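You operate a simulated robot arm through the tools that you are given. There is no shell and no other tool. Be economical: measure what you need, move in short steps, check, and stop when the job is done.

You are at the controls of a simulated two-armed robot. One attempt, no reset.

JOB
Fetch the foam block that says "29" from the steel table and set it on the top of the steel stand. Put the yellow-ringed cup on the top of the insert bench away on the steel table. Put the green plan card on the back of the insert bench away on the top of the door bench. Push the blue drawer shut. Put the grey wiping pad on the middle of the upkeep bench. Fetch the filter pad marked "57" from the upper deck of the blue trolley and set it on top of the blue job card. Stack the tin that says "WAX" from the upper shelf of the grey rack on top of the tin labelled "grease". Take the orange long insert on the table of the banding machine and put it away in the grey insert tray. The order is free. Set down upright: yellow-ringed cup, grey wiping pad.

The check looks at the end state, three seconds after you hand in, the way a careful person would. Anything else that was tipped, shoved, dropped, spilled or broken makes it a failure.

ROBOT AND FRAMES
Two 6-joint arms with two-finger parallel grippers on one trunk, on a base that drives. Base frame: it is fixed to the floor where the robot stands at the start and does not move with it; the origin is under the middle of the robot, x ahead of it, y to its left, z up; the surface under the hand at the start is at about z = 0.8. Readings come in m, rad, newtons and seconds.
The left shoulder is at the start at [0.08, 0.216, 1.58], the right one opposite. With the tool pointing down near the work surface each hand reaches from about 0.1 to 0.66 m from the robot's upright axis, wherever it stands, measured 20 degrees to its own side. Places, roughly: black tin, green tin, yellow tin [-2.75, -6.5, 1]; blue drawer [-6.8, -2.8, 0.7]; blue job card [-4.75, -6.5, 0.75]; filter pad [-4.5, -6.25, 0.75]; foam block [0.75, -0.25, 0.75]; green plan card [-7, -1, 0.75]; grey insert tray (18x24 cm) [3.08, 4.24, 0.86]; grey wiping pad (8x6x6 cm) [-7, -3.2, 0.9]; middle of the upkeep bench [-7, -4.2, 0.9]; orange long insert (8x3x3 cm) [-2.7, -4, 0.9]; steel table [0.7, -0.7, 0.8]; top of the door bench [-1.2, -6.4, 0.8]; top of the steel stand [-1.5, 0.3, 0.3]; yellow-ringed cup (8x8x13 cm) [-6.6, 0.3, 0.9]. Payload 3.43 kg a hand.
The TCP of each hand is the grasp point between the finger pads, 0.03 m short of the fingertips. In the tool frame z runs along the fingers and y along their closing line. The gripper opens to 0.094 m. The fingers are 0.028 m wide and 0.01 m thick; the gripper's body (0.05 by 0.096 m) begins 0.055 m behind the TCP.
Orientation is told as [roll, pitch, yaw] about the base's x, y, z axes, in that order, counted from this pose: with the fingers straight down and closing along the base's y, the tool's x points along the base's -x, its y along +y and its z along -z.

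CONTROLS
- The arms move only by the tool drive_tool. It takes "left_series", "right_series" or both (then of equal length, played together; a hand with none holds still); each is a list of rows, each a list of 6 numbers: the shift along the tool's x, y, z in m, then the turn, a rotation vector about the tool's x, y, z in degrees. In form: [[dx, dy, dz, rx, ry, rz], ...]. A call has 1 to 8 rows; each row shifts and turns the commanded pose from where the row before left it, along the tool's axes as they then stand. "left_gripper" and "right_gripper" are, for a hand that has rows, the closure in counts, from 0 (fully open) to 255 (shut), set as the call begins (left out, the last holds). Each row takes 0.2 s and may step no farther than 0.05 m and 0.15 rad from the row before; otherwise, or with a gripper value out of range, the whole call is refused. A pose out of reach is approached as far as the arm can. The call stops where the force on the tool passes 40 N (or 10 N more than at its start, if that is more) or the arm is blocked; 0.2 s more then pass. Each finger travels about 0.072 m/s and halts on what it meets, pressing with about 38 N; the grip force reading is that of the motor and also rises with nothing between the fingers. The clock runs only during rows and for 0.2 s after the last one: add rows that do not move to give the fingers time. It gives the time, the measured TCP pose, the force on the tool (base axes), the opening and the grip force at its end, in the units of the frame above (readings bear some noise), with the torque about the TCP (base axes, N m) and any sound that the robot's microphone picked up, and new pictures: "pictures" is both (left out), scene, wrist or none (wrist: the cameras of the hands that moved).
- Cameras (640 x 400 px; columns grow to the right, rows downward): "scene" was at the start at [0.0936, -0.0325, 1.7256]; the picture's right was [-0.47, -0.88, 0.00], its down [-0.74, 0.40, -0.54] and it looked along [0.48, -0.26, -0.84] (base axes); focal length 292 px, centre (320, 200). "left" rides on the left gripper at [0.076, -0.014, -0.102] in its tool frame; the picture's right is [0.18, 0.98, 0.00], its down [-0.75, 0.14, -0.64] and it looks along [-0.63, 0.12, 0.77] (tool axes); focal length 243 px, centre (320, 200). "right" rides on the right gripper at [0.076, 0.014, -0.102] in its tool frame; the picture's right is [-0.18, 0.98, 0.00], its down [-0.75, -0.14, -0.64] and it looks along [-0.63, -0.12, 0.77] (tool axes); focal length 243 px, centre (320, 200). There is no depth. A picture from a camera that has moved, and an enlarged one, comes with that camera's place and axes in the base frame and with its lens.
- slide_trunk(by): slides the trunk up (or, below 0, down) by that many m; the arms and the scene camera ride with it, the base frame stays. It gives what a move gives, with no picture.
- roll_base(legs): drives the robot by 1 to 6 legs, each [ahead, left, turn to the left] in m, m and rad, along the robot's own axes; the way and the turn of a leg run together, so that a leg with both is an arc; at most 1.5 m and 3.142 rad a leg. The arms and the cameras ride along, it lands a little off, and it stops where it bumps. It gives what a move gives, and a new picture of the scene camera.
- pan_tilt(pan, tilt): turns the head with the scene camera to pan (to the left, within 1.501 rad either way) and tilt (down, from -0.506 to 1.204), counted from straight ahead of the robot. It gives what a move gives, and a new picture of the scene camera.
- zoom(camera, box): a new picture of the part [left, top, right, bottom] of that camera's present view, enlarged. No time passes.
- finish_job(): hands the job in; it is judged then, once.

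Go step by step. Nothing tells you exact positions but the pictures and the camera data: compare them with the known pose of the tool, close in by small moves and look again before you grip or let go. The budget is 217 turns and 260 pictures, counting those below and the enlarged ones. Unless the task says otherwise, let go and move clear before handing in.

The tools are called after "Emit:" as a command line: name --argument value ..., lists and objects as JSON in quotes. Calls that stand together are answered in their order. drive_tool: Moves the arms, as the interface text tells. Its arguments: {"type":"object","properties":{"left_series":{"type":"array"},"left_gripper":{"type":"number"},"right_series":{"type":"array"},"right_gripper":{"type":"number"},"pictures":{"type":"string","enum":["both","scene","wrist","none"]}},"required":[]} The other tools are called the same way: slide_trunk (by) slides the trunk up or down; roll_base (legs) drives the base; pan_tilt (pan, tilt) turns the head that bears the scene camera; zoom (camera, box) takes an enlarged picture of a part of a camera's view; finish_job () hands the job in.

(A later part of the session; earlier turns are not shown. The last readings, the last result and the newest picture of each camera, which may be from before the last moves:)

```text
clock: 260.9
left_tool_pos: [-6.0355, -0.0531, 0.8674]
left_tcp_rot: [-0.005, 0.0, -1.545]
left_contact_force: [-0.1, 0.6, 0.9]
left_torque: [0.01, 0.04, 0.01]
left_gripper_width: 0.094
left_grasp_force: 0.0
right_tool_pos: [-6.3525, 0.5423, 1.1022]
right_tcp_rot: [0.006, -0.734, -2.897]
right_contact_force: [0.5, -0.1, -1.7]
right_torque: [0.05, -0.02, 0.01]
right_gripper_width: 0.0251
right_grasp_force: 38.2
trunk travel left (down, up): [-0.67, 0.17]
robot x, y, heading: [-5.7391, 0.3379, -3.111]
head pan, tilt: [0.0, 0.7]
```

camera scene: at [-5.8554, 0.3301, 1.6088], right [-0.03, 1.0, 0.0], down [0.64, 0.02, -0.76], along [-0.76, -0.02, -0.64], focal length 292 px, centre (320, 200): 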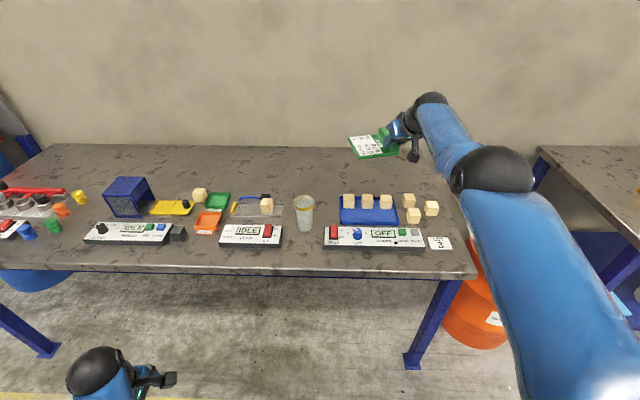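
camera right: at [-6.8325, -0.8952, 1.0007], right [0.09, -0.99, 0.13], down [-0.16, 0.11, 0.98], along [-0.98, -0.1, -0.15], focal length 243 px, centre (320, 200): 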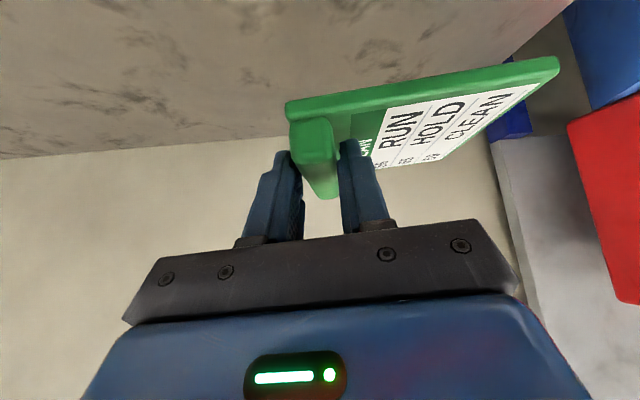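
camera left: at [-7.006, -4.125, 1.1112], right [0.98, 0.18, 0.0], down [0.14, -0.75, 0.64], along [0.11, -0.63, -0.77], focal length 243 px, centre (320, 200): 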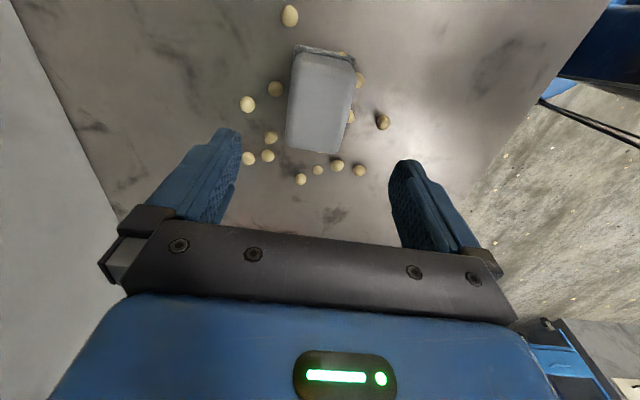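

The card is now carried close in. Cup at about [-6.65, 0.25], bench top z ≈ 0.82. I raise the trunk, drive in, and bring the left hand over the cup.

Emit:
slide_trunk --by 0.16

Emit:
roll_base --legs '[[0.33, -0.055, -0.03]]'

Emit:
drive_tool --left_series '[[0.032, -0.034, 0, 0, 0, 0], [0.032, -0.034, 0, 0, 0, 0], [0.032, -0.034, 0, 0, 0, 0], [0.032, -0.034, 0, 0, 0, 0], [0.032, -0.034, 0, 0, 0, 0], [0.032, -0.034, 0, 0, 0, 0]]'

```text
clock: 262.7
left_tool_pos: [-6.0377, -0.0533, 1.0269]
left_tcp_rot: [-0.002, 0.001, -1.544]
left_contact_force: [0.4, -0.3, 0.2]
left_torque: [-0.01, 0.01, 0.01]
left_gripper_width: 0.0939
left_grasp_force: 0.0
right_tool_pos: [-6.3545, 0.5427, 1.2603]
right_tcp_rot: [0.004, -0.731, -2.897]
right_contact_force: [-0.2, 0.2, -1.9]
right_torque: [0.07, -0.02, 0.03]
right_gripper_width: 0.0251
right_grasp_force: 37.6
trunk travel left (down, up): [-0.83, 0.01]
robot x, y, heading: [-5.7453, 0.3279, -3.116]
head pan, tilt: [0.0, 0.7]
```

```text
clock: 264.9
left_tool_pos: [-6.3782, 0.0099, 1.0265]
left_tcp_rot: [-0.003, 0.001, -1.583]
left_contact_force: [1.4, -0.3, 0.4]
left_torque: [0.03, 0.04, -0.03]
left_gripper_width: 0.0941
left_grasp_force: 0.0
right_tool_pos: [-6.6711, 0.6186, 1.2627]
right_tcp_rot: [0.003, -0.735, -2.935]
right_contact_force: [0.5, -0.6, -0.8]
right_torque: [0.05, -0.03, 0.03]
right_gripper_width: 0.021
right_grasp_force: 38.3
trunk travel left (down, up): [-0.83, 0.01]
robot x, y, heading: [-6.0684, 0.3817, 3.134]
head pan, tilt: [0.0, 0.7]
camera scene: at [-6.1793, 0.3862, 1.7692], right [0.01, 1.0, 0.0], down [0.64, -0.01, -0.77], along [-0.77, 0.01, -0.64], focal length 292 px, centre (320, 200)
```

scene: 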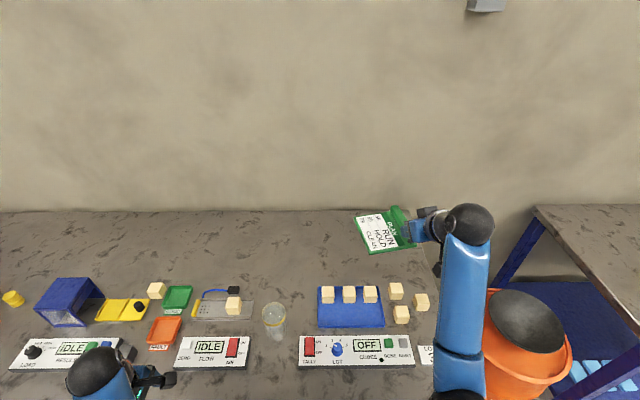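

```text
clock: 266.3
left_tool_pos: [-6.5848, 0.2062, 1.0268]
left_tcp_rot: [0.0, 0.0, -1.583]
left_contact_force: [0.3, -0.7, 0.3]
left_torque: [0.01, 0.01, 0.0]
left_gripper_width: 0.0941
left_grasp_force: 0.0
right_tool_pos: [-6.6756, 0.6198, 1.2605]
right_tcp_rot: [0.007, -0.73, -2.938]
right_contact_force: [0.0, -0.6, -1.2]
right_torque: [0.04, -0.03, 0.0]
right_gripper_width: 0.0211
right_grasp_force: 38.3
trunk travel left (down, up): [-0.83, 0.01]
robot x, y, heading: [-6.0683, 0.3855, 3.133]
head pan, tilt: [0.0, 0.7]
camera scene: at [-6.1851, 0.3883, 1.7687], right [0.01, 1.0, 0.0], down [0.65, -0.01, -0.76], along [-0.76, 0.01, -0.65], focal length 292 px, centre (320, 200)
camera left: at [-6.5976, 0.2815, 1.1286], right [0.99, 0.17, 0.0], down [0.13, -0.76, 0.64], along [0.11, -0.63, -0.77], focal length 243 px, centre (320, 200)
```

scene: 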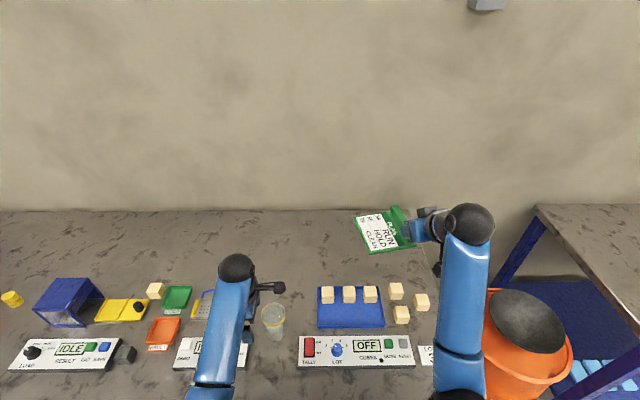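
left: 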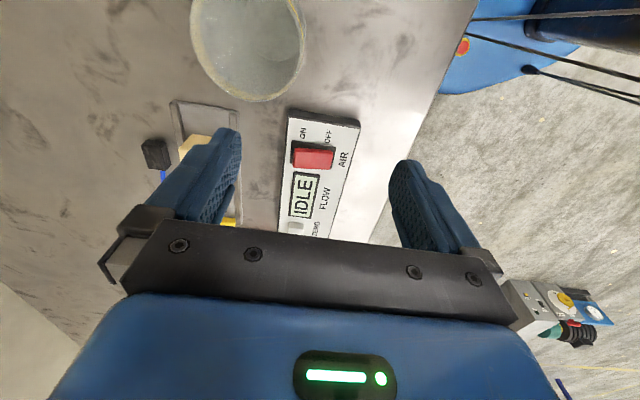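

Cup rim centre at about [-6.644, 0.2515]. The card's grip width changed slightly, so I check the card.

Emit:
zoom --camera "scene" --box '[340, 190, 500, 270]'

Emit:
zoom --camera "right" --box '[0, 0, 640, 400]'

```text
4.00 times, centred on (420, 230) of scene
camera zoom: at [-6.1851, 0.3883, 1.7687], right [0.01, 1.0, 0.0], down [0.65, -0.01, -0.76], along [-0.76, 0.01, -0.65], focal length 1167 px, centre (-80, 80)
```

zoom: 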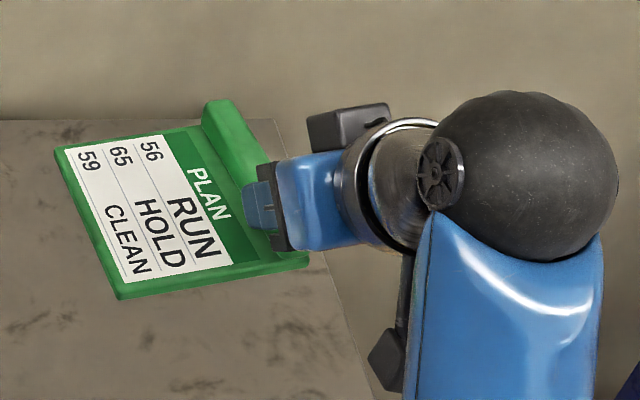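

```text
1.00 times, centred on (320, 200) of right (not enlarged: the box is as wide or as high as the picture)
camera zoom: at [-6.5507, 0.6309, 1.2856], right [0.07, -0.99, 0.13], down [-0.16, 0.12, 0.98], along [-0.98, -0.09, -0.15], focal length 243 px, centre (320, 200)
```

zoom: 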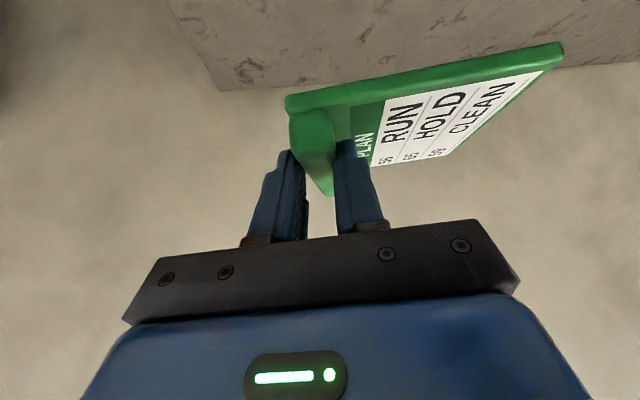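

The card sagged slightly but is held. Now I centre the left hand over the cup and look.

Emit:
drive_tool --left_series '[[0.0225, -0.03, 0, 0, 0, 0], [0.0225, -0.029, 0, 0, 0, 0], [0, 0, 0, 0, 0, 0]]' --pictures "wrist"

```text
clock: 267.1
left_tool_pos: [-6.6415, 0.2517, 1.0276]
left_tcp_rot: [-0.003, 0.0, -1.583]
left_contact_force: [0.1, 0.1, -0.6]
left_torque: [0.02, 0.01, 0.02]
left_gripper_width: 0.094
left_grasp_force: 0.0
right_tool_pos: [-6.6751, 0.6187, 1.2619]
right_tcp_rot: [0.005, -0.732, -2.935]
right_contact_force: [0.1, 0.1, -1.0]
right_torque: [0.03, -0.04, 0.0]
right_gripper_width: 0.021
right_grasp_force: 38.1
trunk travel left (down, up): [-0.83, 0.01]
robot x, y, heading: [-6.0699, 0.3838, 3.132]
head pan, tilt: [0.0, 0.7]
camera left: at [-6.6543, 0.3274, 1.129], right [0.99, 0.17, 0.0], down [0.13, -0.76, 0.64], along [0.11, -0.63, -0.77], focal length 243 px, centre (320, 200)
```

left: 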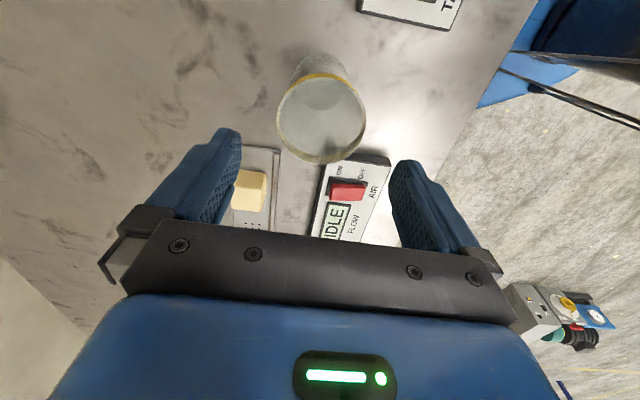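

Centred over the cup. I descend around it.

Emit:
drive_tool --left_series '[[0, 0, 0.03, 0, 0, 0], [0, 0, 0.03, 0, 0, 0], [0, 0, 0.02, 0, 0, 0], [0, 0, 0.02, 0, 0, 0]]' --pictures "wrist"

```text
clock: 268.1
left_tool_pos: [-6.6408, 0.2513, 0.9269]
left_tcp_rot: [-0.001, -0.001, -1.582]
left_contact_force: [-0.6, 0.2, 0.4]
left_torque: [0.02, 0.02, -0.01]
left_gripper_width: 0.094
left_grasp_force: 0.0
right_tool_pos: [-6.6746, 0.6183, 1.2611]
right_tcp_rot: [0.007, -0.731, -2.937]
right_contact_force: [-0.7, 0.0, -0.1]
right_torque: [0.03, -0.02, 0.03]
right_gripper_width: 0.0209
right_grasp_force: 37.9
trunk travel left (down, up): [-0.83, 0.01]
robot x, y, heading: [-6.0668, 0.3854, 3.131]
head pan, tilt: [0.0, 0.7]
camera left: at [-6.6535, 0.326, 1.0277], right [0.99, 0.17, 0.0], down [0.13, -0.76, 0.64], along [0.11, -0.63, -0.77], focal length 243 px, centre (320, 200)
```

left: 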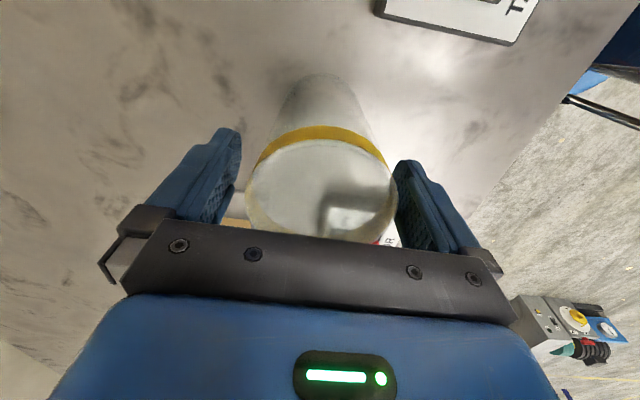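

Emit:
drive_tool --left_series '[[0, 0.003, 0, 0, 0, 0], [0, 0, 0.01, 0, 0, 0], [0, 0, 0.01, 0, 0, 0], [0, 0, 0.012, 0, 0, 0]]' --pictures "wrist"

```text
clock: 269.1
left_tool_pos: [-6.6388, 0.2511, 0.8941]
left_tcp_rot: [-0.001, 0.0, -1.584]
left_contact_force: [0.2, 0.6, 0.9]
left_torque: [0.0, 0.0, 0.0]
left_gripper_width: 0.0943
left_grasp_force: 0.0
right_tool_pos: [-6.6755, 0.6169, 1.2611]
right_tcp_rot: [0.006, -0.731, -2.935]
right_contact_force: [-0.9, 0.3, -1.2]
right_torque: [0.06, 0.0, 0.0]
right_gripper_width: 0.0209
right_grasp_force: 37.8
trunk travel left (down, up): [-0.83, 0.01]
robot x, y, heading: [-6.0717, 0.3874, 3.133]
head pan, tilt: [0.0, 0.7]
camera left: at [-6.6513, 0.3259, 0.996], right [0.99, 0.17, 0.0], down [0.13, -0.76, 0.64], along [0.11, -0.63, -0.77], focal length 243 px, centre (320, 200)
```

left: 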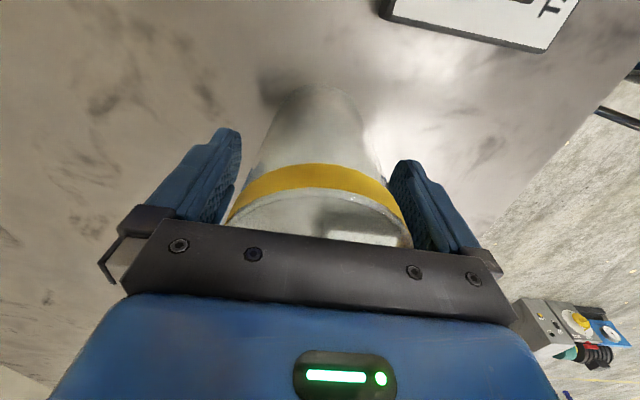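

Fingers are around the cup body below the ring. I close and lift a little.

Emit:
drive_tool --left_series '[[0, 0, 0, 0, 0, 0], [0, 0, 0, 0, 0, 0], [0, 0, 0, 0, 0, 0], [0, 0, 0, 0, 0, 0], [0, 0, 0, 0, 0, 0], [0, 0, -0.005, 0, 0, 0], [0, 0, -0.01, 0, 0, 0], [0, 0, -0.01, 0, 0, 0]]' --left_gripper 255 --pictures "wrist"

```text
clock: 270.9
left_tool_pos: [-6.6381, 0.251, 0.9203]
left_tcp_rot: [0.001, 0.002, -1.583]
left_contact_force: [0.6, -0.9, -1.8]
left_torque: [-0.01, 0.02, 0.04]
left_gripper_width: 0.0694
left_grasp_force: 38.2
right_tool_pos: [-6.6741, 0.6194, 1.2601]
right_tcp_rot: [0.007, -0.731, -2.935]
right_contact_force: [-0.5, 0.4, -0.9]
right_torque: [0.04, -0.04, -0.02]
right_gripper_width: 0.021
right_grasp_force: 37.6
trunk travel left (down, up): [-0.83, 0.01]
robot x, y, heading: [-6.0708, 0.3877, 3.134]
head pan, tilt: [0.0, 0.7]
camera left: at [-6.6511, 0.3258, 1.0214], right [0.99, 0.17, 0.0], down [0.13, -0.76, 0.64], along [0.11, -0.63, -0.77], focal length 243 px, centre (320, 200)
```

left: 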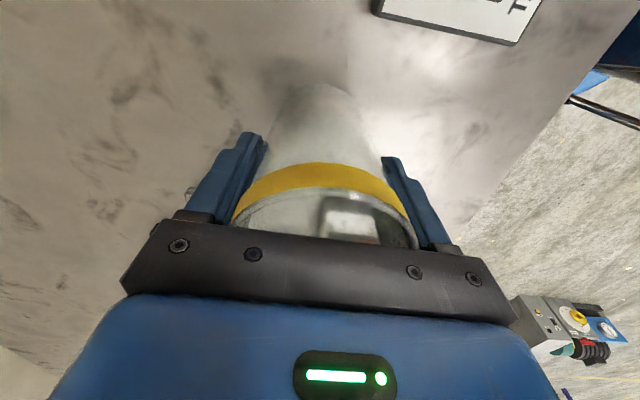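

The cup is held. I lift it more, back off, go left to the corridor and turn to face -y.

Emit:
drive_tool --left_series '[[0, 0, -0.02, 0, 0, 0], [0, 0, -0.03, 0, 0, 0], [0, 0, -0.03, 0, 0, 0], [0, 0, 0, 0, 0, 0]]' --pictures "none"

Emit:
roll_base --legs '[[-0.45, 0, 0], [0, 1.4, 0], [0, 1.35, 0], [0, 0, 1.57]]'

```text
clock: 271.9
left_tool_pos: [-6.6376, 0.2491, 1.0001]
left_tcp_rot: [-0.003, 0.0, -1.582]
left_contact_force: [0.2, -0.1, -1.4]
left_torque: [-0.01, -0.01, -0.01]
left_gripper_width: 0.0693
left_grasp_force: 37.9
right_tool_pos: [-6.6755, 0.6178, 1.2611]
right_tcp_rot: [0.004, -0.732, -2.935]
right_contact_force: [0.2, -0.4, -1.0]
right_torque: [0.03, -0.03, 0.02]
right_gripper_width: 0.0211
right_grasp_force: 37.7
trunk travel left (down, up): [-0.83, 0.01]
robot x, y, heading: [-6.0678, 0.389, 3.132]
head pan, tilt: [0.0, 0.7]
```

```text
clock: 291.3
left_tool_pos: [-5.4163, -2.8982, 0.9997]
left_tcp_rot: [-0.002, 0.001, 0.035]
left_contact_force: [-0.5, -1.0, -0.7]
left_torque: [0.03, 0.0, 0.02]
left_gripper_width: 0.069
left_grasp_force: 37.6
right_tool_pos: [-5.7828, -2.9546, 1.2612]
right_tcp_rot: [0.006, -0.731, -1.318]
right_contact_force: [-0.1, 0.2, -0.6]
right_torque: [0.04, 0.03, 0.03]
right_gripper_width: 0.0213
right_grasp_force: 38.7
trunk travel left (down, up): [-0.83, 0.01]
robot x, y, heading: [-5.5751, -2.3362, -1.532]
head pan, tilt: [0.0, 0.7]
camera scene: at [-5.5727, -2.4534, 1.7688], right [-1.0, -0.04, 0.0], down [-0.02, 0.64, -0.76], along [0.03, -0.76, -0.64], focal length 292 px, centre (320, 200)
```

scene: 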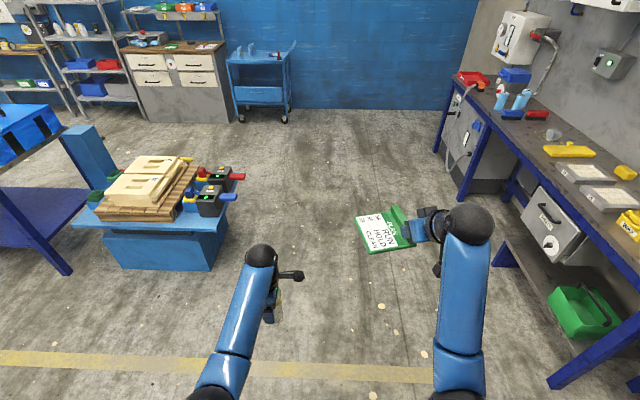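

Good view: trolley and drawers bench to the south, free floor ahead. I drive south to y ≈ -5.0 and look along the way east.

Emit:
roll_base --legs '[[0, 0, -0.038], [1.35, 0, 0], [1.3, 0, 0]]'

Emit:
pan_tilt --pan 1.2 --tilt 0.4

Emit:
pan_tilt --pan 0.5 --tilt 0.4

```text
clock: 304.5
left_tool_pos: [-5.3491, -5.535, 0.9993]
left_tcp_rot: [-0.002, 0.0, 0.037]
left_contact_force: [-0.4, -0.4, -0.2]
left_torque: [0.01, -0.01, 0.02]
left_gripper_width: 0.069
left_grasp_force: 37.5
right_tool_pos: [-5.7166, -5.5924, 1.2609]
right_tcp_rot: [0.005, -0.733, -1.316]
right_contact_force: [0.7, 0.1, -0.8]
right_torque: [0.02, 0.04, 0.04]
right_gripper_width: 0.0211
right_grasp_force: 37.4
trunk travel left (down, up): [-0.83, 0.01]
robot x, y, heading: [-5.5124, -4.9794, -1.532]
head pan, tilt: [0.0, 0.7]
camera scene: at [-5.5066, -5.0906, 1.769], right [-1.0, -0.04, 0.0], down [-0.03, 0.64, -0.77], along [0.03, -0.76, -0.64], focal length 292 px, centre (320, 200)
```

scene: 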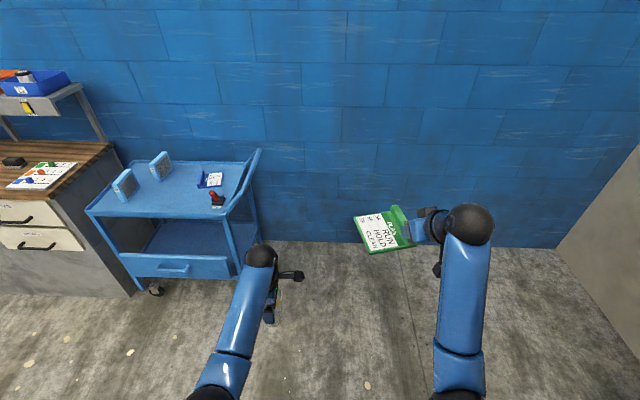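

```text
clock: 305.9
left_tool_pos: [-5.3509, -5.5367, 0.9997]
left_tcp_rot: [-0.003, 0.0, 0.037]
left_contact_force: [0.2, -0.2, -1.4]
left_torque: [-0.02, 0.0, 0.0]
left_gripper_width: 0.0689
left_grasp_force: 37.8
right_tool_pos: [-5.7165, -5.5933, 1.2616]
right_tcp_rot: [0.005, -0.732, -1.315]
right_contact_force: [-0.3, 0.0, -1.2]
right_torque: [0.03, 0.06, 0.01]
right_gripper_width: 0.0211
right_grasp_force: 38.1
trunk travel left (down, up): [-0.83, 0.01]
robot x, y, heading: [-5.5134, -4.9793, -1.53]
head pan, tilt: [1.201, 0.4]
camera scene: at [-5.4222, -5.0371, 1.7957], right [-0.33, -0.95, 0.0], down [-0.37, 0.13, -0.92], along [0.87, -0.3, -0.39], focal length 292 px, centre (320, 200)
```

scene: 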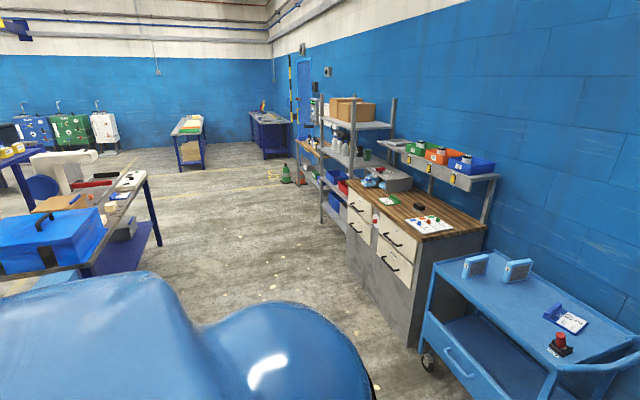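

```text
clock: 307.0
left_tool_pos: [-5.3485, -5.5359, 0.9993]
left_tcp_rot: [-0.001, 0.0, 0.038]
left_contact_force: [-0.4, -0.1, 0.1]
left_torque: [0.02, 0.0, 0.0]
left_gripper_width: 0.0691
left_grasp_force: 38.1
right_tool_pos: [-5.7176, -5.5932, 1.2605]
right_tcp_rot: [0.006, -0.732, -1.315]
right_contact_force: [-0.6, 0.1, -0.6]
right_torque: [0.05, 0.03, 0.03]
right_gripper_width: 0.0212
right_grasp_force: 38.3
trunk travel left (down, up): [-0.83, 0.01]
robot x, y, heading: [-5.5124, -4.975, -1.53]
head pan, tilt: [0.499, 0.4]
camera scene: at [-5.4623, -5.0868, 1.7957], right [-0.86, -0.51, 0.0], down [-0.2, 0.33, -0.92], along [0.47, -0.79, -0.39], focal length 292 px, centre (320, 200)
```

scene: 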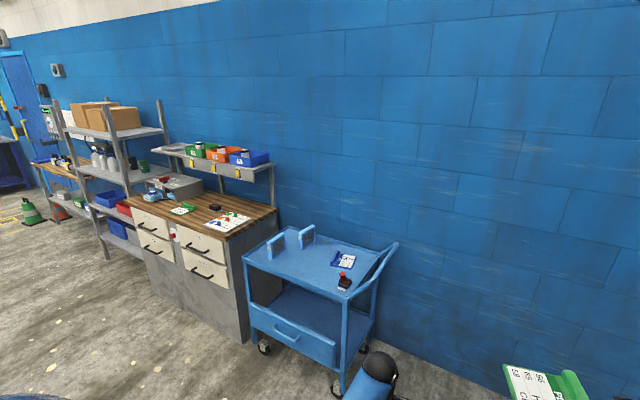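

The trolley carries two upright filter pads and the blue job card; I'll come back to it. First the plan card: I go east along y ≈ -5 to the door bench.

Emit:
roll_base --legs '[[0, 0, -0.04], [0, 1.5, 0], [0, 1.5, 0], [0, 1.3, 0]]'

Emit:
pan_tilt --pan 0.0 --tilt 0.5

```text
clock: 327.9
left_tool_pos: [-1.0955, -5.5407, 0.9987]
left_tcp_rot: [-0.002, 0.0, -0.012]
left_contact_force: [0.4, -0.5, -0.2]
left_torque: [0.01, -0.02, 0.01]
left_gripper_width: 0.0689
left_grasp_force: 38.1
right_tool_pos: [-1.4659, -5.579, 1.2605]
right_tcp_rot: [0.008, -0.731, -1.367]
right_contact_force: [-0.9, 0.3, -0.6]
right_torque: [0.03, 0.02, -0.05]
right_gripper_width: 0.021
right_grasp_force: 38.2
trunk travel left (down, up): [-0.83, 0.01]
robot x, y, heading: [-1.228, -4.9769, -1.581]
head pan, tilt: [0.499, 0.4]
camera scene: at [-1.1864, -5.0868, 1.7957], right [-0.88, -0.47, 0.0], down [-0.18, 0.34, -0.92], along [0.43, -0.81, -0.39], focal length 292 px, centre (320, 200)
```

scene: 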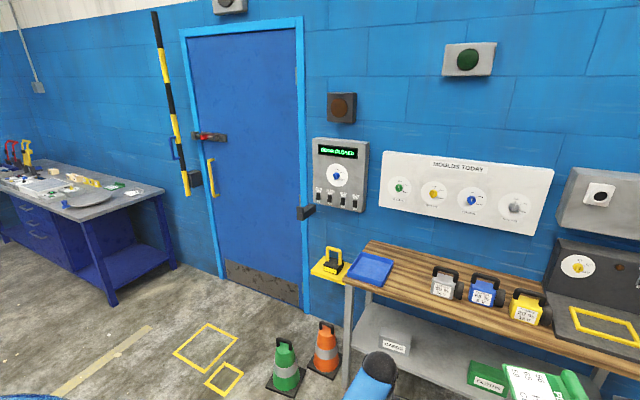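

```text
clock: 328.9
left_tool_pos: [-1.0935, -5.5411, 0.9995]
left_tcp_rot: [-0.001, 0.0, -0.013]
left_contact_force: [0.4, 0.1, -0.7]
left_torque: [0.01, -0.02, -0.02]
left_gripper_width: 0.069
left_grasp_force: 37.5
right_tool_pos: [-1.4629, -5.5807, 1.2612]
right_tcp_rot: [0.004, -0.732, -1.365]
right_contact_force: [-0.4, 0.7, -1.4]
right_torque: [-0.01, 0.05, -0.03]
right_gripper_width: 0.021
right_grasp_force: 38.0
trunk travel left (down, up): [-0.83, 0.01]
robot x, y, heading: [-1.2284, -4.9781, -1.581]
head pan, tilt: [0.0, 0.499]
camera scene: at [-1.229, -5.0961, 1.7866], right [-1.0, 0.01, 0.0], down [0.0, 0.48, -0.88], along [-0.01, -0.88, -0.48], focal length 292 px, centre (320, 200)
```

scene: 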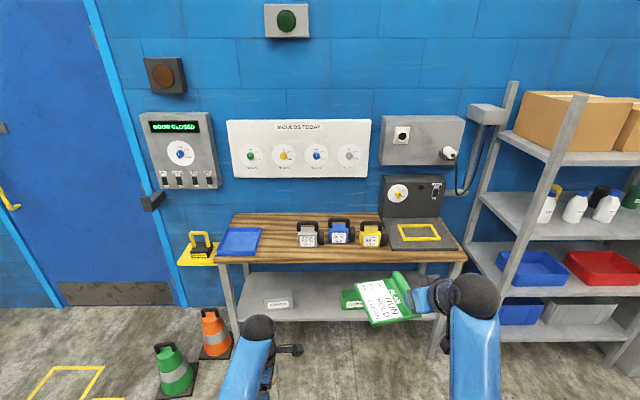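

Emit:
zoom --camera "scene" --box '[200, 190, 480, 300]'

Emit:
zoom --camera "scene" --box '[500, 150, 640, 300]'

```text
2.29 times, centred on (340, 245) of scene
camera zoom: at [-1.229, -5.0961, 1.7866], right [-1.0, 0.01, 0.0], down [0.0, 0.48, -0.88], along [-0.01, -0.88, -0.48], focal length 667 px, centre (274, 97)
```

zoom: 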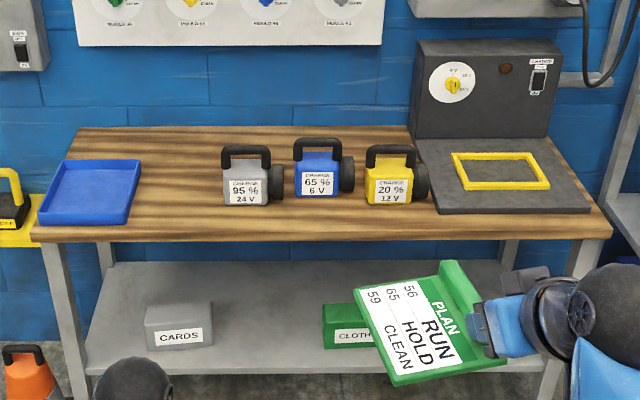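

```text
2.67 times, centred on (570, 225) of scene
camera zoom: at [-1.229, -5.0961, 1.7866], right [-1.0, 0.01, 0.0], down [0.0, 0.48, -0.88], along [-0.01, -0.88, -0.48], focal length 778 px, centre (-347, 133)
```

zoom: 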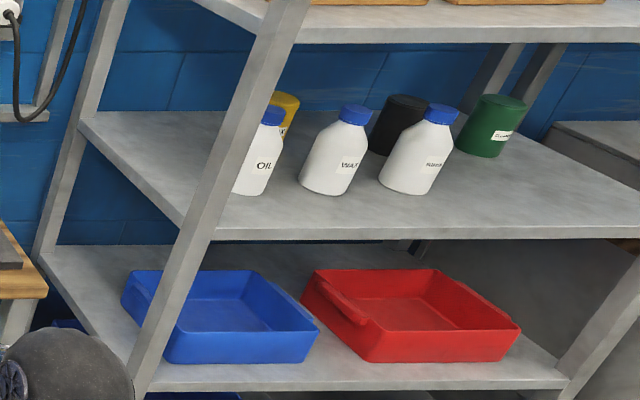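

There is a free gap on the bench between the blue tray and the first charger, around x -1.1…-0.93. I square up the card, lower the right hand, and drive up.

Emit:
drive_tool --right_series '[[0, 0, 0, 3.95, 0, 4.38], [0, 0, 0, 3.95, 0, 4.38], [0.0335, 0, 0.037, 0, 0, 0], [0.0335, 0, 0.037, 0, 0, 0], [0.0335, 0, 0.037, 0, 0, 0], [0.0335, 0, 0.037, 0, 0, 0]]' --pictures "none"

Emit:
roll_base --legs '[[0, 0.4, 0.01], [0.82, 0, 0]]'

```text
clock: 330.2
left_tool_pos: [-1.0936, -5.5417, 0.9995]
left_tcp_rot: [-0.002, 0.0, -0.013]
left_contact_force: [0.2, 0.1, -0.5]
left_torque: [-0.01, -0.04, -0.02]
left_gripper_width: 0.0689
left_grasp_force: 38.4
right_tool_pos: [-1.4629, -5.5778, 1.0623]
right_tcp_rot: [0.006, -0.73, -1.572]
right_contact_force: [0.5, -1.0, -0.6]
right_torque: [0.06, 0.01, 0.0]
right_gripper_width: 0.0211
right_grasp_force: 38.0
trunk travel left (down, up): [-0.83, 0.01]
robot x, y, heading: [-1.2341, -4.9771, -1.576]
head pan, tilt: [0.0, 0.499]
```

```text
clock: 336.8
left_tool_pos: [-0.6937, -6.3628, 1.0015]
left_tcp_rot: [-0.001, -0.001, -0.012]
left_contact_force: [0.1, 0.1, -0.4]
left_torque: [-0.04, 0.01, 0.02]
left_gripper_width: 0.0689
left_grasp_force: 37.8
right_tool_pos: [-1.0622, -6.4004, 1.0632]
right_tcp_rot: [0.004, -0.73, -1.57]
right_contact_force: [0.1, 0.6, -0.3]
right_torque: [0.04, 0.02, -0.04]
right_gripper_width: 0.0208
right_grasp_force: 38.6
trunk travel left (down, up): [-0.83, 0.01]
robot x, y, heading: [-0.8282, -5.798, -1.581]
head pan, tilt: [0.0, 0.499]
camera scene: at [-0.8288, -5.9164, 1.7867], right [-1.0, 0.01, 0.0], down [0.01, 0.48, -0.88], along [-0.01, -0.88, -0.48], focal length 292 px, centre (320, 200)
```

scene: 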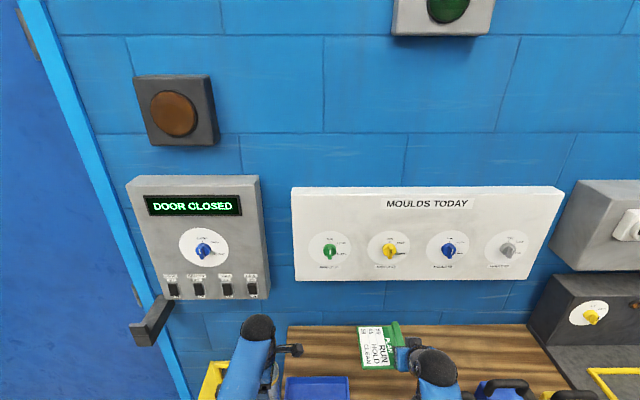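

Emit:
drive_tool --right_series '[[0.0334, 0.005, -0.03, 0, 0, 0], [0.0335, 0, 0.037, 0, 0, 0], [0.0335, 0, 0.037, 0, 0, 0]]' --pictures "wrist"

Emit:
pan_tilt --pan -0.2 --tilt 1.0

```text
clock: 337.6
left_tool_pos: [-0.6935, -6.3654, 0.9974]
left_tcp_rot: [0.001, 0.0, -0.011]
left_contact_force: [0.3, -0.2, -0.9]
left_torque: [0.01, 0.01, 0.0]
left_gripper_width: 0.069
left_grasp_force: 37.6
right_tool_pos: [-1.0593, -6.3589, 0.963]
right_tcp_rot: [0.005, -0.731, -1.57]
right_contact_force: [-0.2, -0.8, -1.1]
right_torque: [0.03, 0.0, -0.01]
right_gripper_width: 0.021
right_grasp_force: 38.3
trunk travel left (down, up): [-0.83, 0.01]
robot x, y, heading: [-0.8302, -5.7951, -1.578]
head pan, tilt: [0.0, 0.499]
camera right: at [-1.0455, -6.2342, 0.9887], right [0.98, -0.13, 0.13], down [-0.14, -0.13, 0.98], along [-0.11, -0.98, -0.15], focal length 243 px, centre (320, 200)
```

right: 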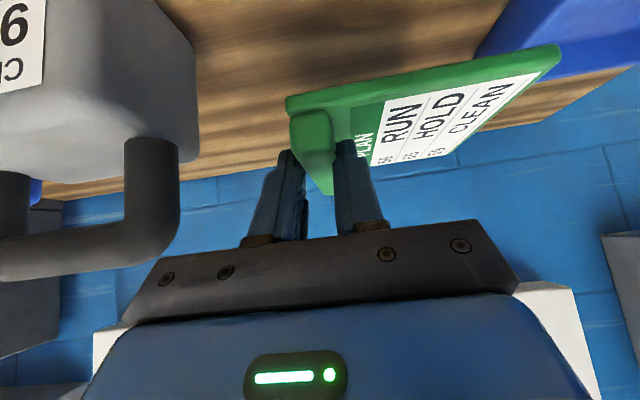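

```text
clock: 338.5
left_tool_pos: [-0.693, -6.3649, 0.9985]
left_tcp_rot: [-0.002, 0.001, -0.013]
left_contact_force: [0.2, -0.9, -1.7]
left_torque: [0.0, 0.01, -0.02]
left_gripper_width: 0.0691
left_grasp_force: 38.0
right_tool_pos: [-1.0592, -6.357, 0.9638]
right_tcp_rot: [0.006, -0.731, -1.571]
right_contact_force: [0.0, -0.7, -0.7]
right_torque: [0.04, 0.05, 0.0]
right_gripper_width: 0.0208
right_grasp_force: 38.2
trunk travel left (down, up): [-0.83, 0.01]
robot x, y, heading: [-0.8285, -5.7941, -1.581]
head pan, tilt: [-0.201, 1.0]
camera scene: at [-0.8423, -5.8954, 1.7455], right [-0.98, 0.21, 0.0], down [0.18, 0.82, -0.54], along [-0.11, -0.53, -0.84], focal length 292 px, centre (320, 200)
```

scene: 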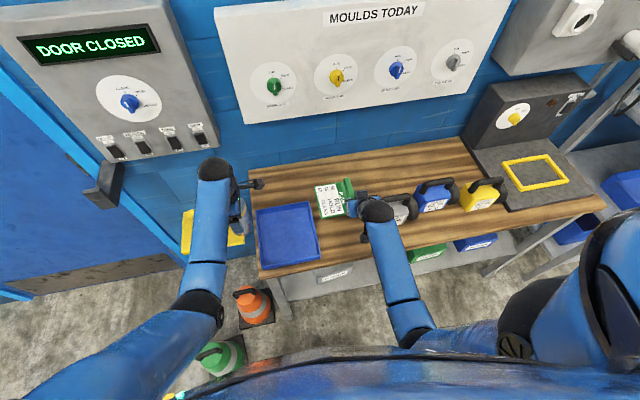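

The card's outer edge would touch the tray, so I shift 3.3 cm west, then lower.

Emit:
drive_tool --right_series '[[0, -0.033, 0, 0, 0, 0], [0.02, 0, 0.0222, 0, 0, 0], [0.02, 0, 0.0222, 0, 0, 0], [0.0134, 0, 0.0149, 0, 0, 0]]'

```text
clock: 339.5
left_tool_pos: [-0.6926, -6.3615, 1.0003]
left_tcp_rot: [-0.005, 0.003, -0.011]
left_contact_force: [-0.8, 0.3, -0.1]
left_torque: [-0.03, 0.0, 0.02]
left_gripper_width: 0.0688
left_grasp_force: 38.0
right_tool_pos: [-1.0925, -6.3613, 0.9003]
right_tcp_rot: [-0.009, -0.756, -1.56]
right_contact_force: [4.1, 3.7, 11.3]
right_torque: [0.45, 0.78, -0.34]
right_gripper_width: 0.0208
right_grasp_force: 37.7
trunk travel left (down, up): [-0.83, 0.01]
robot x, y, heading: [-0.828, -5.7974, -1.581]
head pan, tilt: [-0.201, 1.0]
stopped in row 4 (right hand): the force on the tool passed its limit at 58 N (the readings are from after the stop); the commanded pose is now the measured one
camera scene: at [-0.8407, -5.8914, 1.7457], right [-0.98, 0.21, 0.0], down [0.18, 0.82, -0.54], along [-0.11, -0.53, -0.84], focal length 292 px, centre (320, 200)
camera right: at [-1.0782, -6.236, 0.9224], right [0.98, -0.13, 0.12], down [-0.13, -0.11, 0.98], along [-0.11, -0.99, -0.12], focal length 243 px, centre (320, 200)
```

scene: 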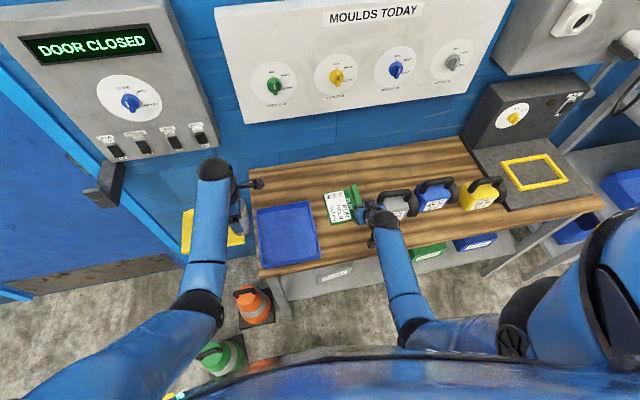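
right: 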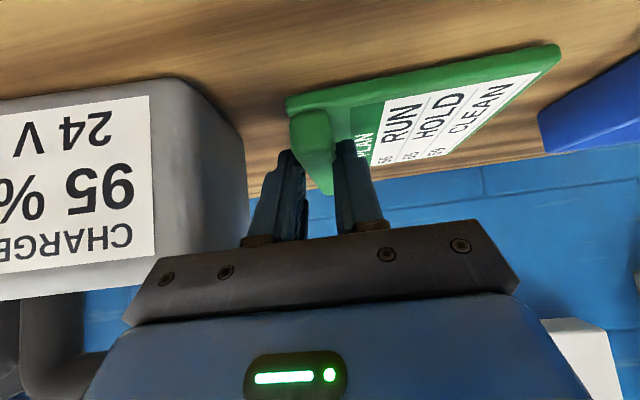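

The gripper body seems to have touched the charger's corner. I rise, move 6 cm toward the bench front and 1 cm east, then check.

Emit:
drive_tool --right_series '[[-0.02, 0, -0.0222, 0, 0, 0], [-0.01, 0, -0.0111, 0, 0, 0], [0.0223, 0.005, -0.02, 0, 0, 0], [0.0223, 0.005, -0.02, 0, 0, 0], [0, 0, 0, 0, 0, 0]]'

Emit:
zoom --camera "scene" --box '[250, 150, 450, 275]'

```text
clock: 340.7
left_tool_pos: [-0.6926, -6.3638, 0.9994]
left_tcp_rot: [-0.002, 0.0, -0.012]
left_contact_force: [0.4, -0.7, -0.7]
left_torque: [0.04, 0.02, -0.02]
left_gripper_width: 0.0688
left_grasp_force: 37.7
right_tool_pos: [-1.0843, -6.3017, 0.9403]
right_tcp_rot: [-0.005, -0.751, -1.56]
right_contact_force: [0.1, -0.5, -1.2]
right_torque: [0.02, 0.08, 0.0]
right_gripper_width: 0.0212
right_grasp_force: 37.9
trunk travel left (down, up): [-0.83, 0.01]
robot x, y, heading: [-0.8289, -5.8009, -1.58]
head pan, tilt: [-0.201, 1.0]
camera scene: at [-0.8423, -5.8957, 1.7455], right [-0.98, 0.21, 0.0], down [0.18, 0.82, -0.54], along [-0.11, -0.53, -0.84], focal length 292 px, centre (320, 200)
camera right: at [-1.0695, -6.177, 0.9641], right [0.98, -0.13, 0.12], down [-0.14, -0.11, 0.98], along [-0.11, -0.98, -0.13], focal length 243 px, centre (320, 200)
```

scene: 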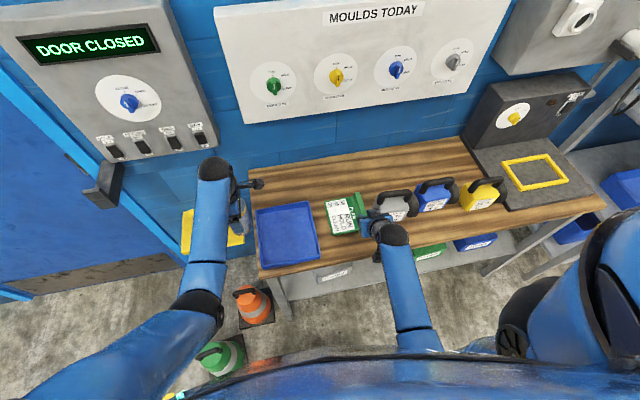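
right: 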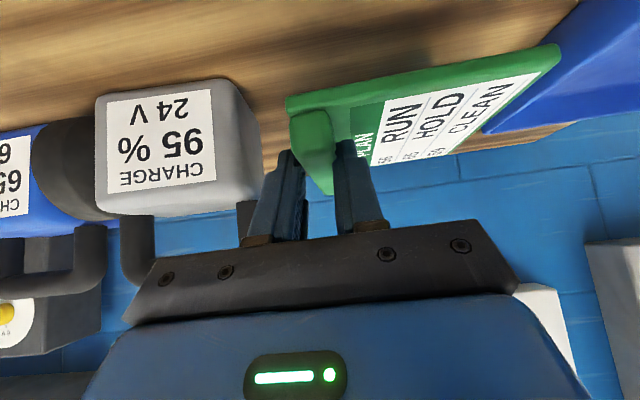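

```text
3.20 times, centred on (350, 212) of scene
camera zoom: at [-0.8423, -5.8957, 1.7455], right [-0.98, 0.21, 0.0], down [0.18, 0.82, -0.54], along [-0.11, -0.53, -0.84], focal length 933 px, centre (224, 160)
```

zoom: 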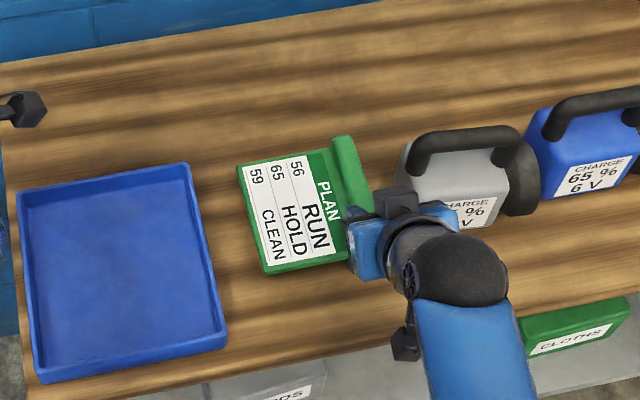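

Clear now. I lower the card in small steps.

Emit:
drive_tool --right_series '[[0.0134, 0, 0.0149, 0, 0, 0], [0.0067, 0, 0.0074, 0, 0, 0], [0.0034, 0, 0.0037, 0, 0, 0], [0.0034, 0, 0.0037, 0, 0, 0], [0.002, 0, 0.0022, 0, 0, 0], [0.002, 0, 0.0022, 0, 0, 0], [0.002, 0, 0.0022, 0, 0, 0]]' --pictures "wrist"

```text
clock: 342.3
left_tool_pos: [-0.6925, -6.3618, 1.0004]
left_tcp_rot: [-0.005, 0.003, -0.013]
left_contact_force: [-0.1, -0.4, -0.3]
left_torque: [-0.01, -0.03, 0.0]
left_gripper_width: 0.0689
left_grasp_force: 37.9
right_tool_pos: [-1.0825, -6.3028, 0.8953]
right_tcp_rot: [-0.008, -0.762, -1.562]
right_contact_force: [-1.4, 1.8, 25.0]
right_torque: [0.57, -0.18, 0.06]
right_gripper_width: 0.021
right_grasp_force: 38.2
trunk travel left (down, up): [-0.83, 0.01]
robot x, y, heading: [-0.831, -5.7958, -1.577]
head pan, tilt: [-0.201, 1.0]
camera right: at [-1.0688, -6.1772, 0.9179], right [0.98, -0.13, 0.12], down [-0.14, -0.1, 0.99], along [-0.12, -0.99, -0.12], focal length 243 px, centre (320, 200)
```

right: 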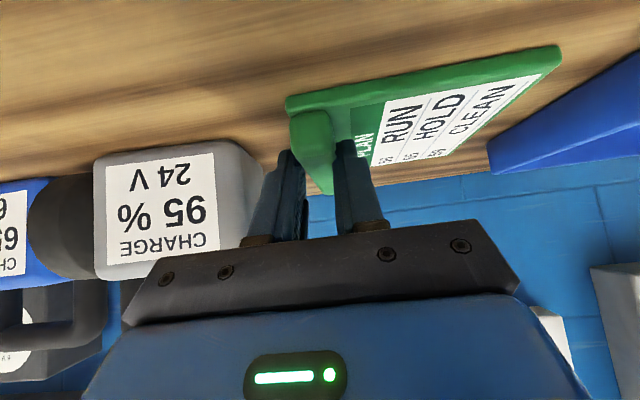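

The card bears on the bench (25 N). I open partly and rise straight up.

Emit:
drive_tool --right_series '[[-0.0013, 0, -0.0015, 0, 0, 0], [0, 0, 0, 0, 0, 0], [0, 0, 0, 0, 0, 0], [-0.0134, 0, -0.0149, 0, 0, 0], [-0.02, 0, -0.0222, 0, 0, 0], [-0.02, 0, -0.0222, 0, 0, 0], [-0.02, 0, -0.0222, 0, 0, 0]]' --right_gripper 115

```text
clock: 343.9
left_tool_pos: [-0.6935, -6.3651, 0.9987]
left_tcp_rot: [-0.003, -0.001, -0.013]
left_contact_force: [-0.8, -0.4, -0.3]
left_torque: [0.0, 0.01, 0.01]
left_gripper_width: 0.0691
left_grasp_force: 37.6
right_tool_pos: [-1.0822, -6.3015, 1.0028]
right_tcp_rot: [-0.005, -0.749, -1.562]
right_contact_force: [0.1, 0.0, 0.1]
right_torque: [-0.02, -0.02, -0.02]
right_gripper_width: 0.0515
right_grasp_force: 0.1
trunk travel left (down, up): [-0.83, 0.01]
robot x, y, heading: [-0.8327, -5.7993, -1.581]
head pan, tilt: [-0.201, 1.0]
camera scene: at [-0.8424, -5.8954, 1.7454], right [-0.98, 0.21, 0.0], down [0.18, 0.82, -0.54], along [-0.11, -0.53, -0.84], focal length 292 px, centre (320, 200)
camera right: at [-1.0689, -6.1767, 1.0265], right [0.98, -0.13, 0.12], down [-0.14, -0.11, 0.98], along [-0.11, -0.98, -0.13], focal length 243 px, centre (320, 200)
```

scene: 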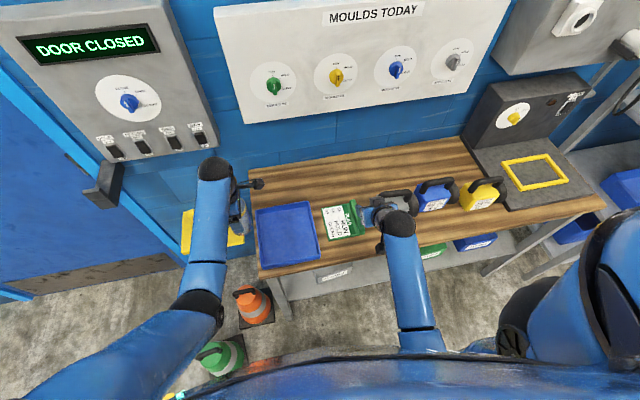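
right: 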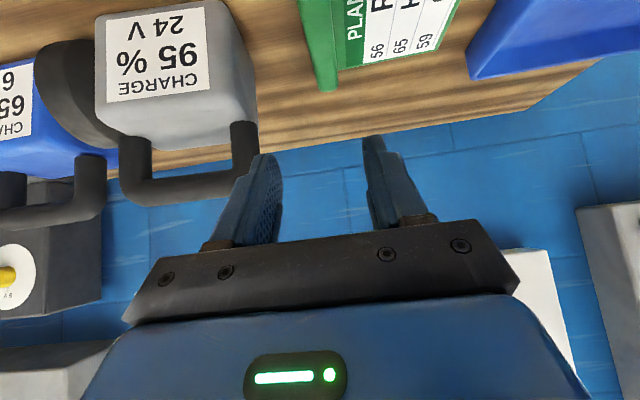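

The card lies flat and clear. Next the tins on the grey rack: I back off and move west in front of it.

Emit:
roll_base --legs '[[-0.65, 0, 0], [0, -1.4, 0], [0, -0.5, 0]]'

Emit:
pan_tilt --pan 0.0 --tilt 0.45

Emit:
zoom --camera "scene" --box '[200, 100, 440, 250]'

```text
clock: 356.7
left_tool_pos: [-2.6113, -5.6944, 0.9992]
left_tcp_rot: [0.0, 0.001, -0.017]
left_contact_force: [0.4, -0.5, 0.1]
left_torque: [0.01, 0.02, 0.0]
left_gripper_width: 0.0689
left_grasp_force: 38.4
right_tool_pos: [-3.0004, -5.6291, 1.0053]
right_tcp_rot: [-0.006, -0.749, -1.566]
right_contact_force: [0.6, 0.1, -0.1]
right_torque: [0.01, 0.04, -0.03]
right_gripper_width: 0.0512
right_grasp_force: 0.1
trunk travel left (down, up): [-0.83, 0.01]
robot x, y, heading: [-2.7445, -5.1278, -1.591]
head pan, tilt: [-0.201, 1.0]
camera scene: at [-2.7562, -5.2246, 1.7455], right [-0.98, 0.21, 0.0], down [0.18, 0.82, -0.54], along [-0.12, -0.53, -0.84], focal length 292 px, centre (320, 200)
```

scene: 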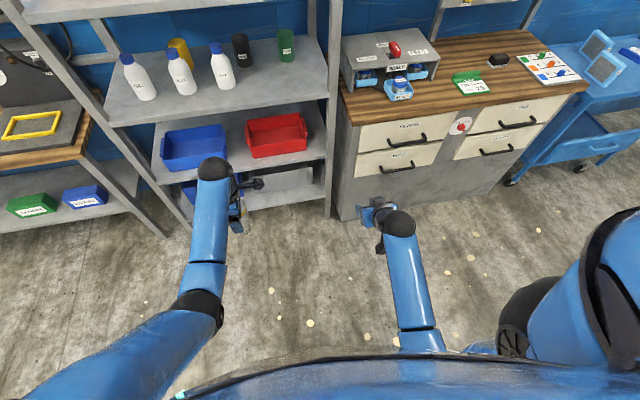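

```text
clock: 357.6
left_tool_pos: [-2.6127, -5.6944, 0.9992]
left_tcp_rot: [-0.003, 0.0, -0.016]
left_contact_force: [0.4, -0.5, -0.8]
left_torque: [-0.01, -0.01, -0.02]
left_gripper_width: 0.0689
left_grasp_force: 37.7
right_tool_pos: [-3.0023, -5.6286, 1.004]
right_tcp_rot: [-0.005, -0.75, -1.568]
right_contact_force: [0.4, 0.5, -0.4]
right_torque: [0.01, 0.03, 0.01]
right_gripper_width: 0.0515
right_grasp_force: 0.0
trunk travel left (down, up): [-0.83, 0.01]
robot x, y, heading: [-2.7457, -5.1286, -1.587]
head pan, tilt: [0.0, 0.45]
camera scene: at [-2.7467, -5.2485, 1.791], right [-1.0, 0.02, 0.0], down [0.01, 0.44, -0.9], along [-0.01, -0.9, -0.44], focal length 292 px, centre (320, 200)
```

scene: 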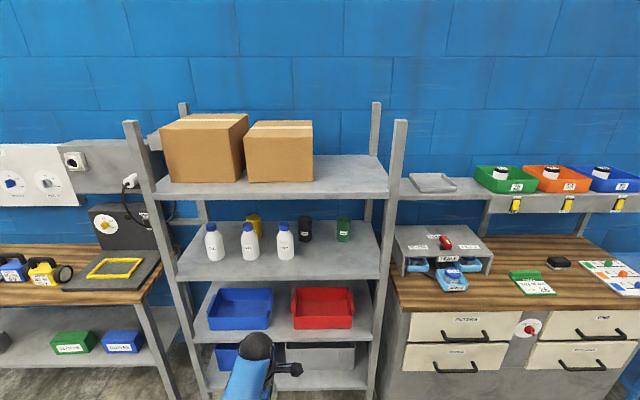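

```text
2.67 times, centred on (320, 175) of scene
camera zoom: at [-2.7467, -5.2485, 1.791], right [-1.0, 0.02, 0.0], down [0.01, 0.44, -0.9], along [-0.01, -0.9, -0.44], focal length 778 px, centre (320, 267)
```

zoom: 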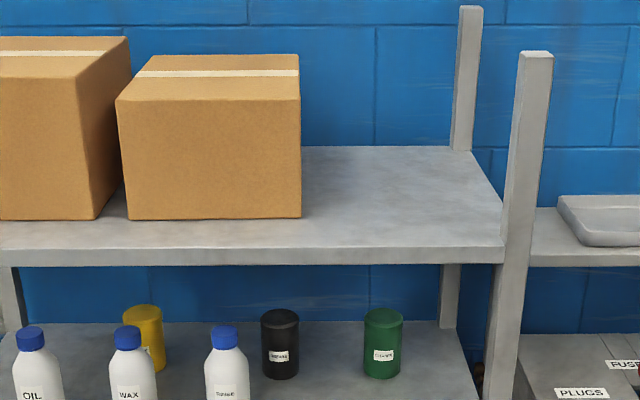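

Emit:
zoom --camera "scene" --box '[290, 205, 360, 249]'

Emit:
zoom --camera "scene" --box '[195, 205, 300, 270]'

```text
9.09 times, centred on (325, 227) of scene
camera zoom: at [-2.7467, -5.2485, 1.791], right [-1.0, 0.02, 0.0], down [0.01, 0.44, -0.9], along [-0.01, -0.9, -0.44], focal length 2651 px, centre (274, -46)
```

zoom: 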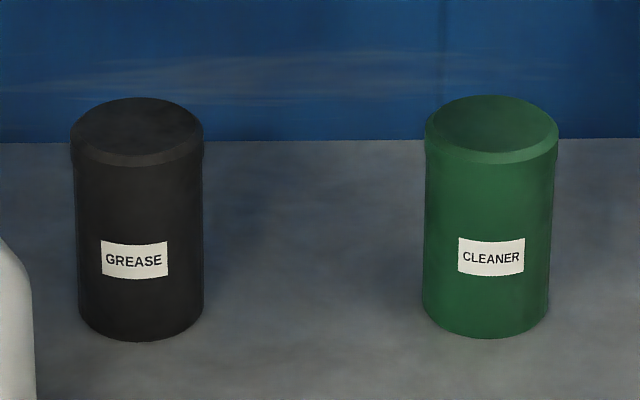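

```text
6.10 times, centred on (248, 238) of scene
camera zoom: at [-2.7467, -5.2485, 1.791], right [-1.0, 0.02, 0.0], down [0.01, 0.44, -0.9], along [-0.01, -0.9, -0.44], focal length 1778 px, centre (762, -29)
```

zoom: 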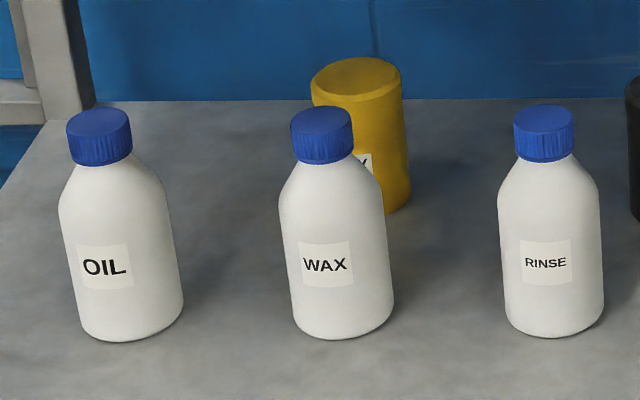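

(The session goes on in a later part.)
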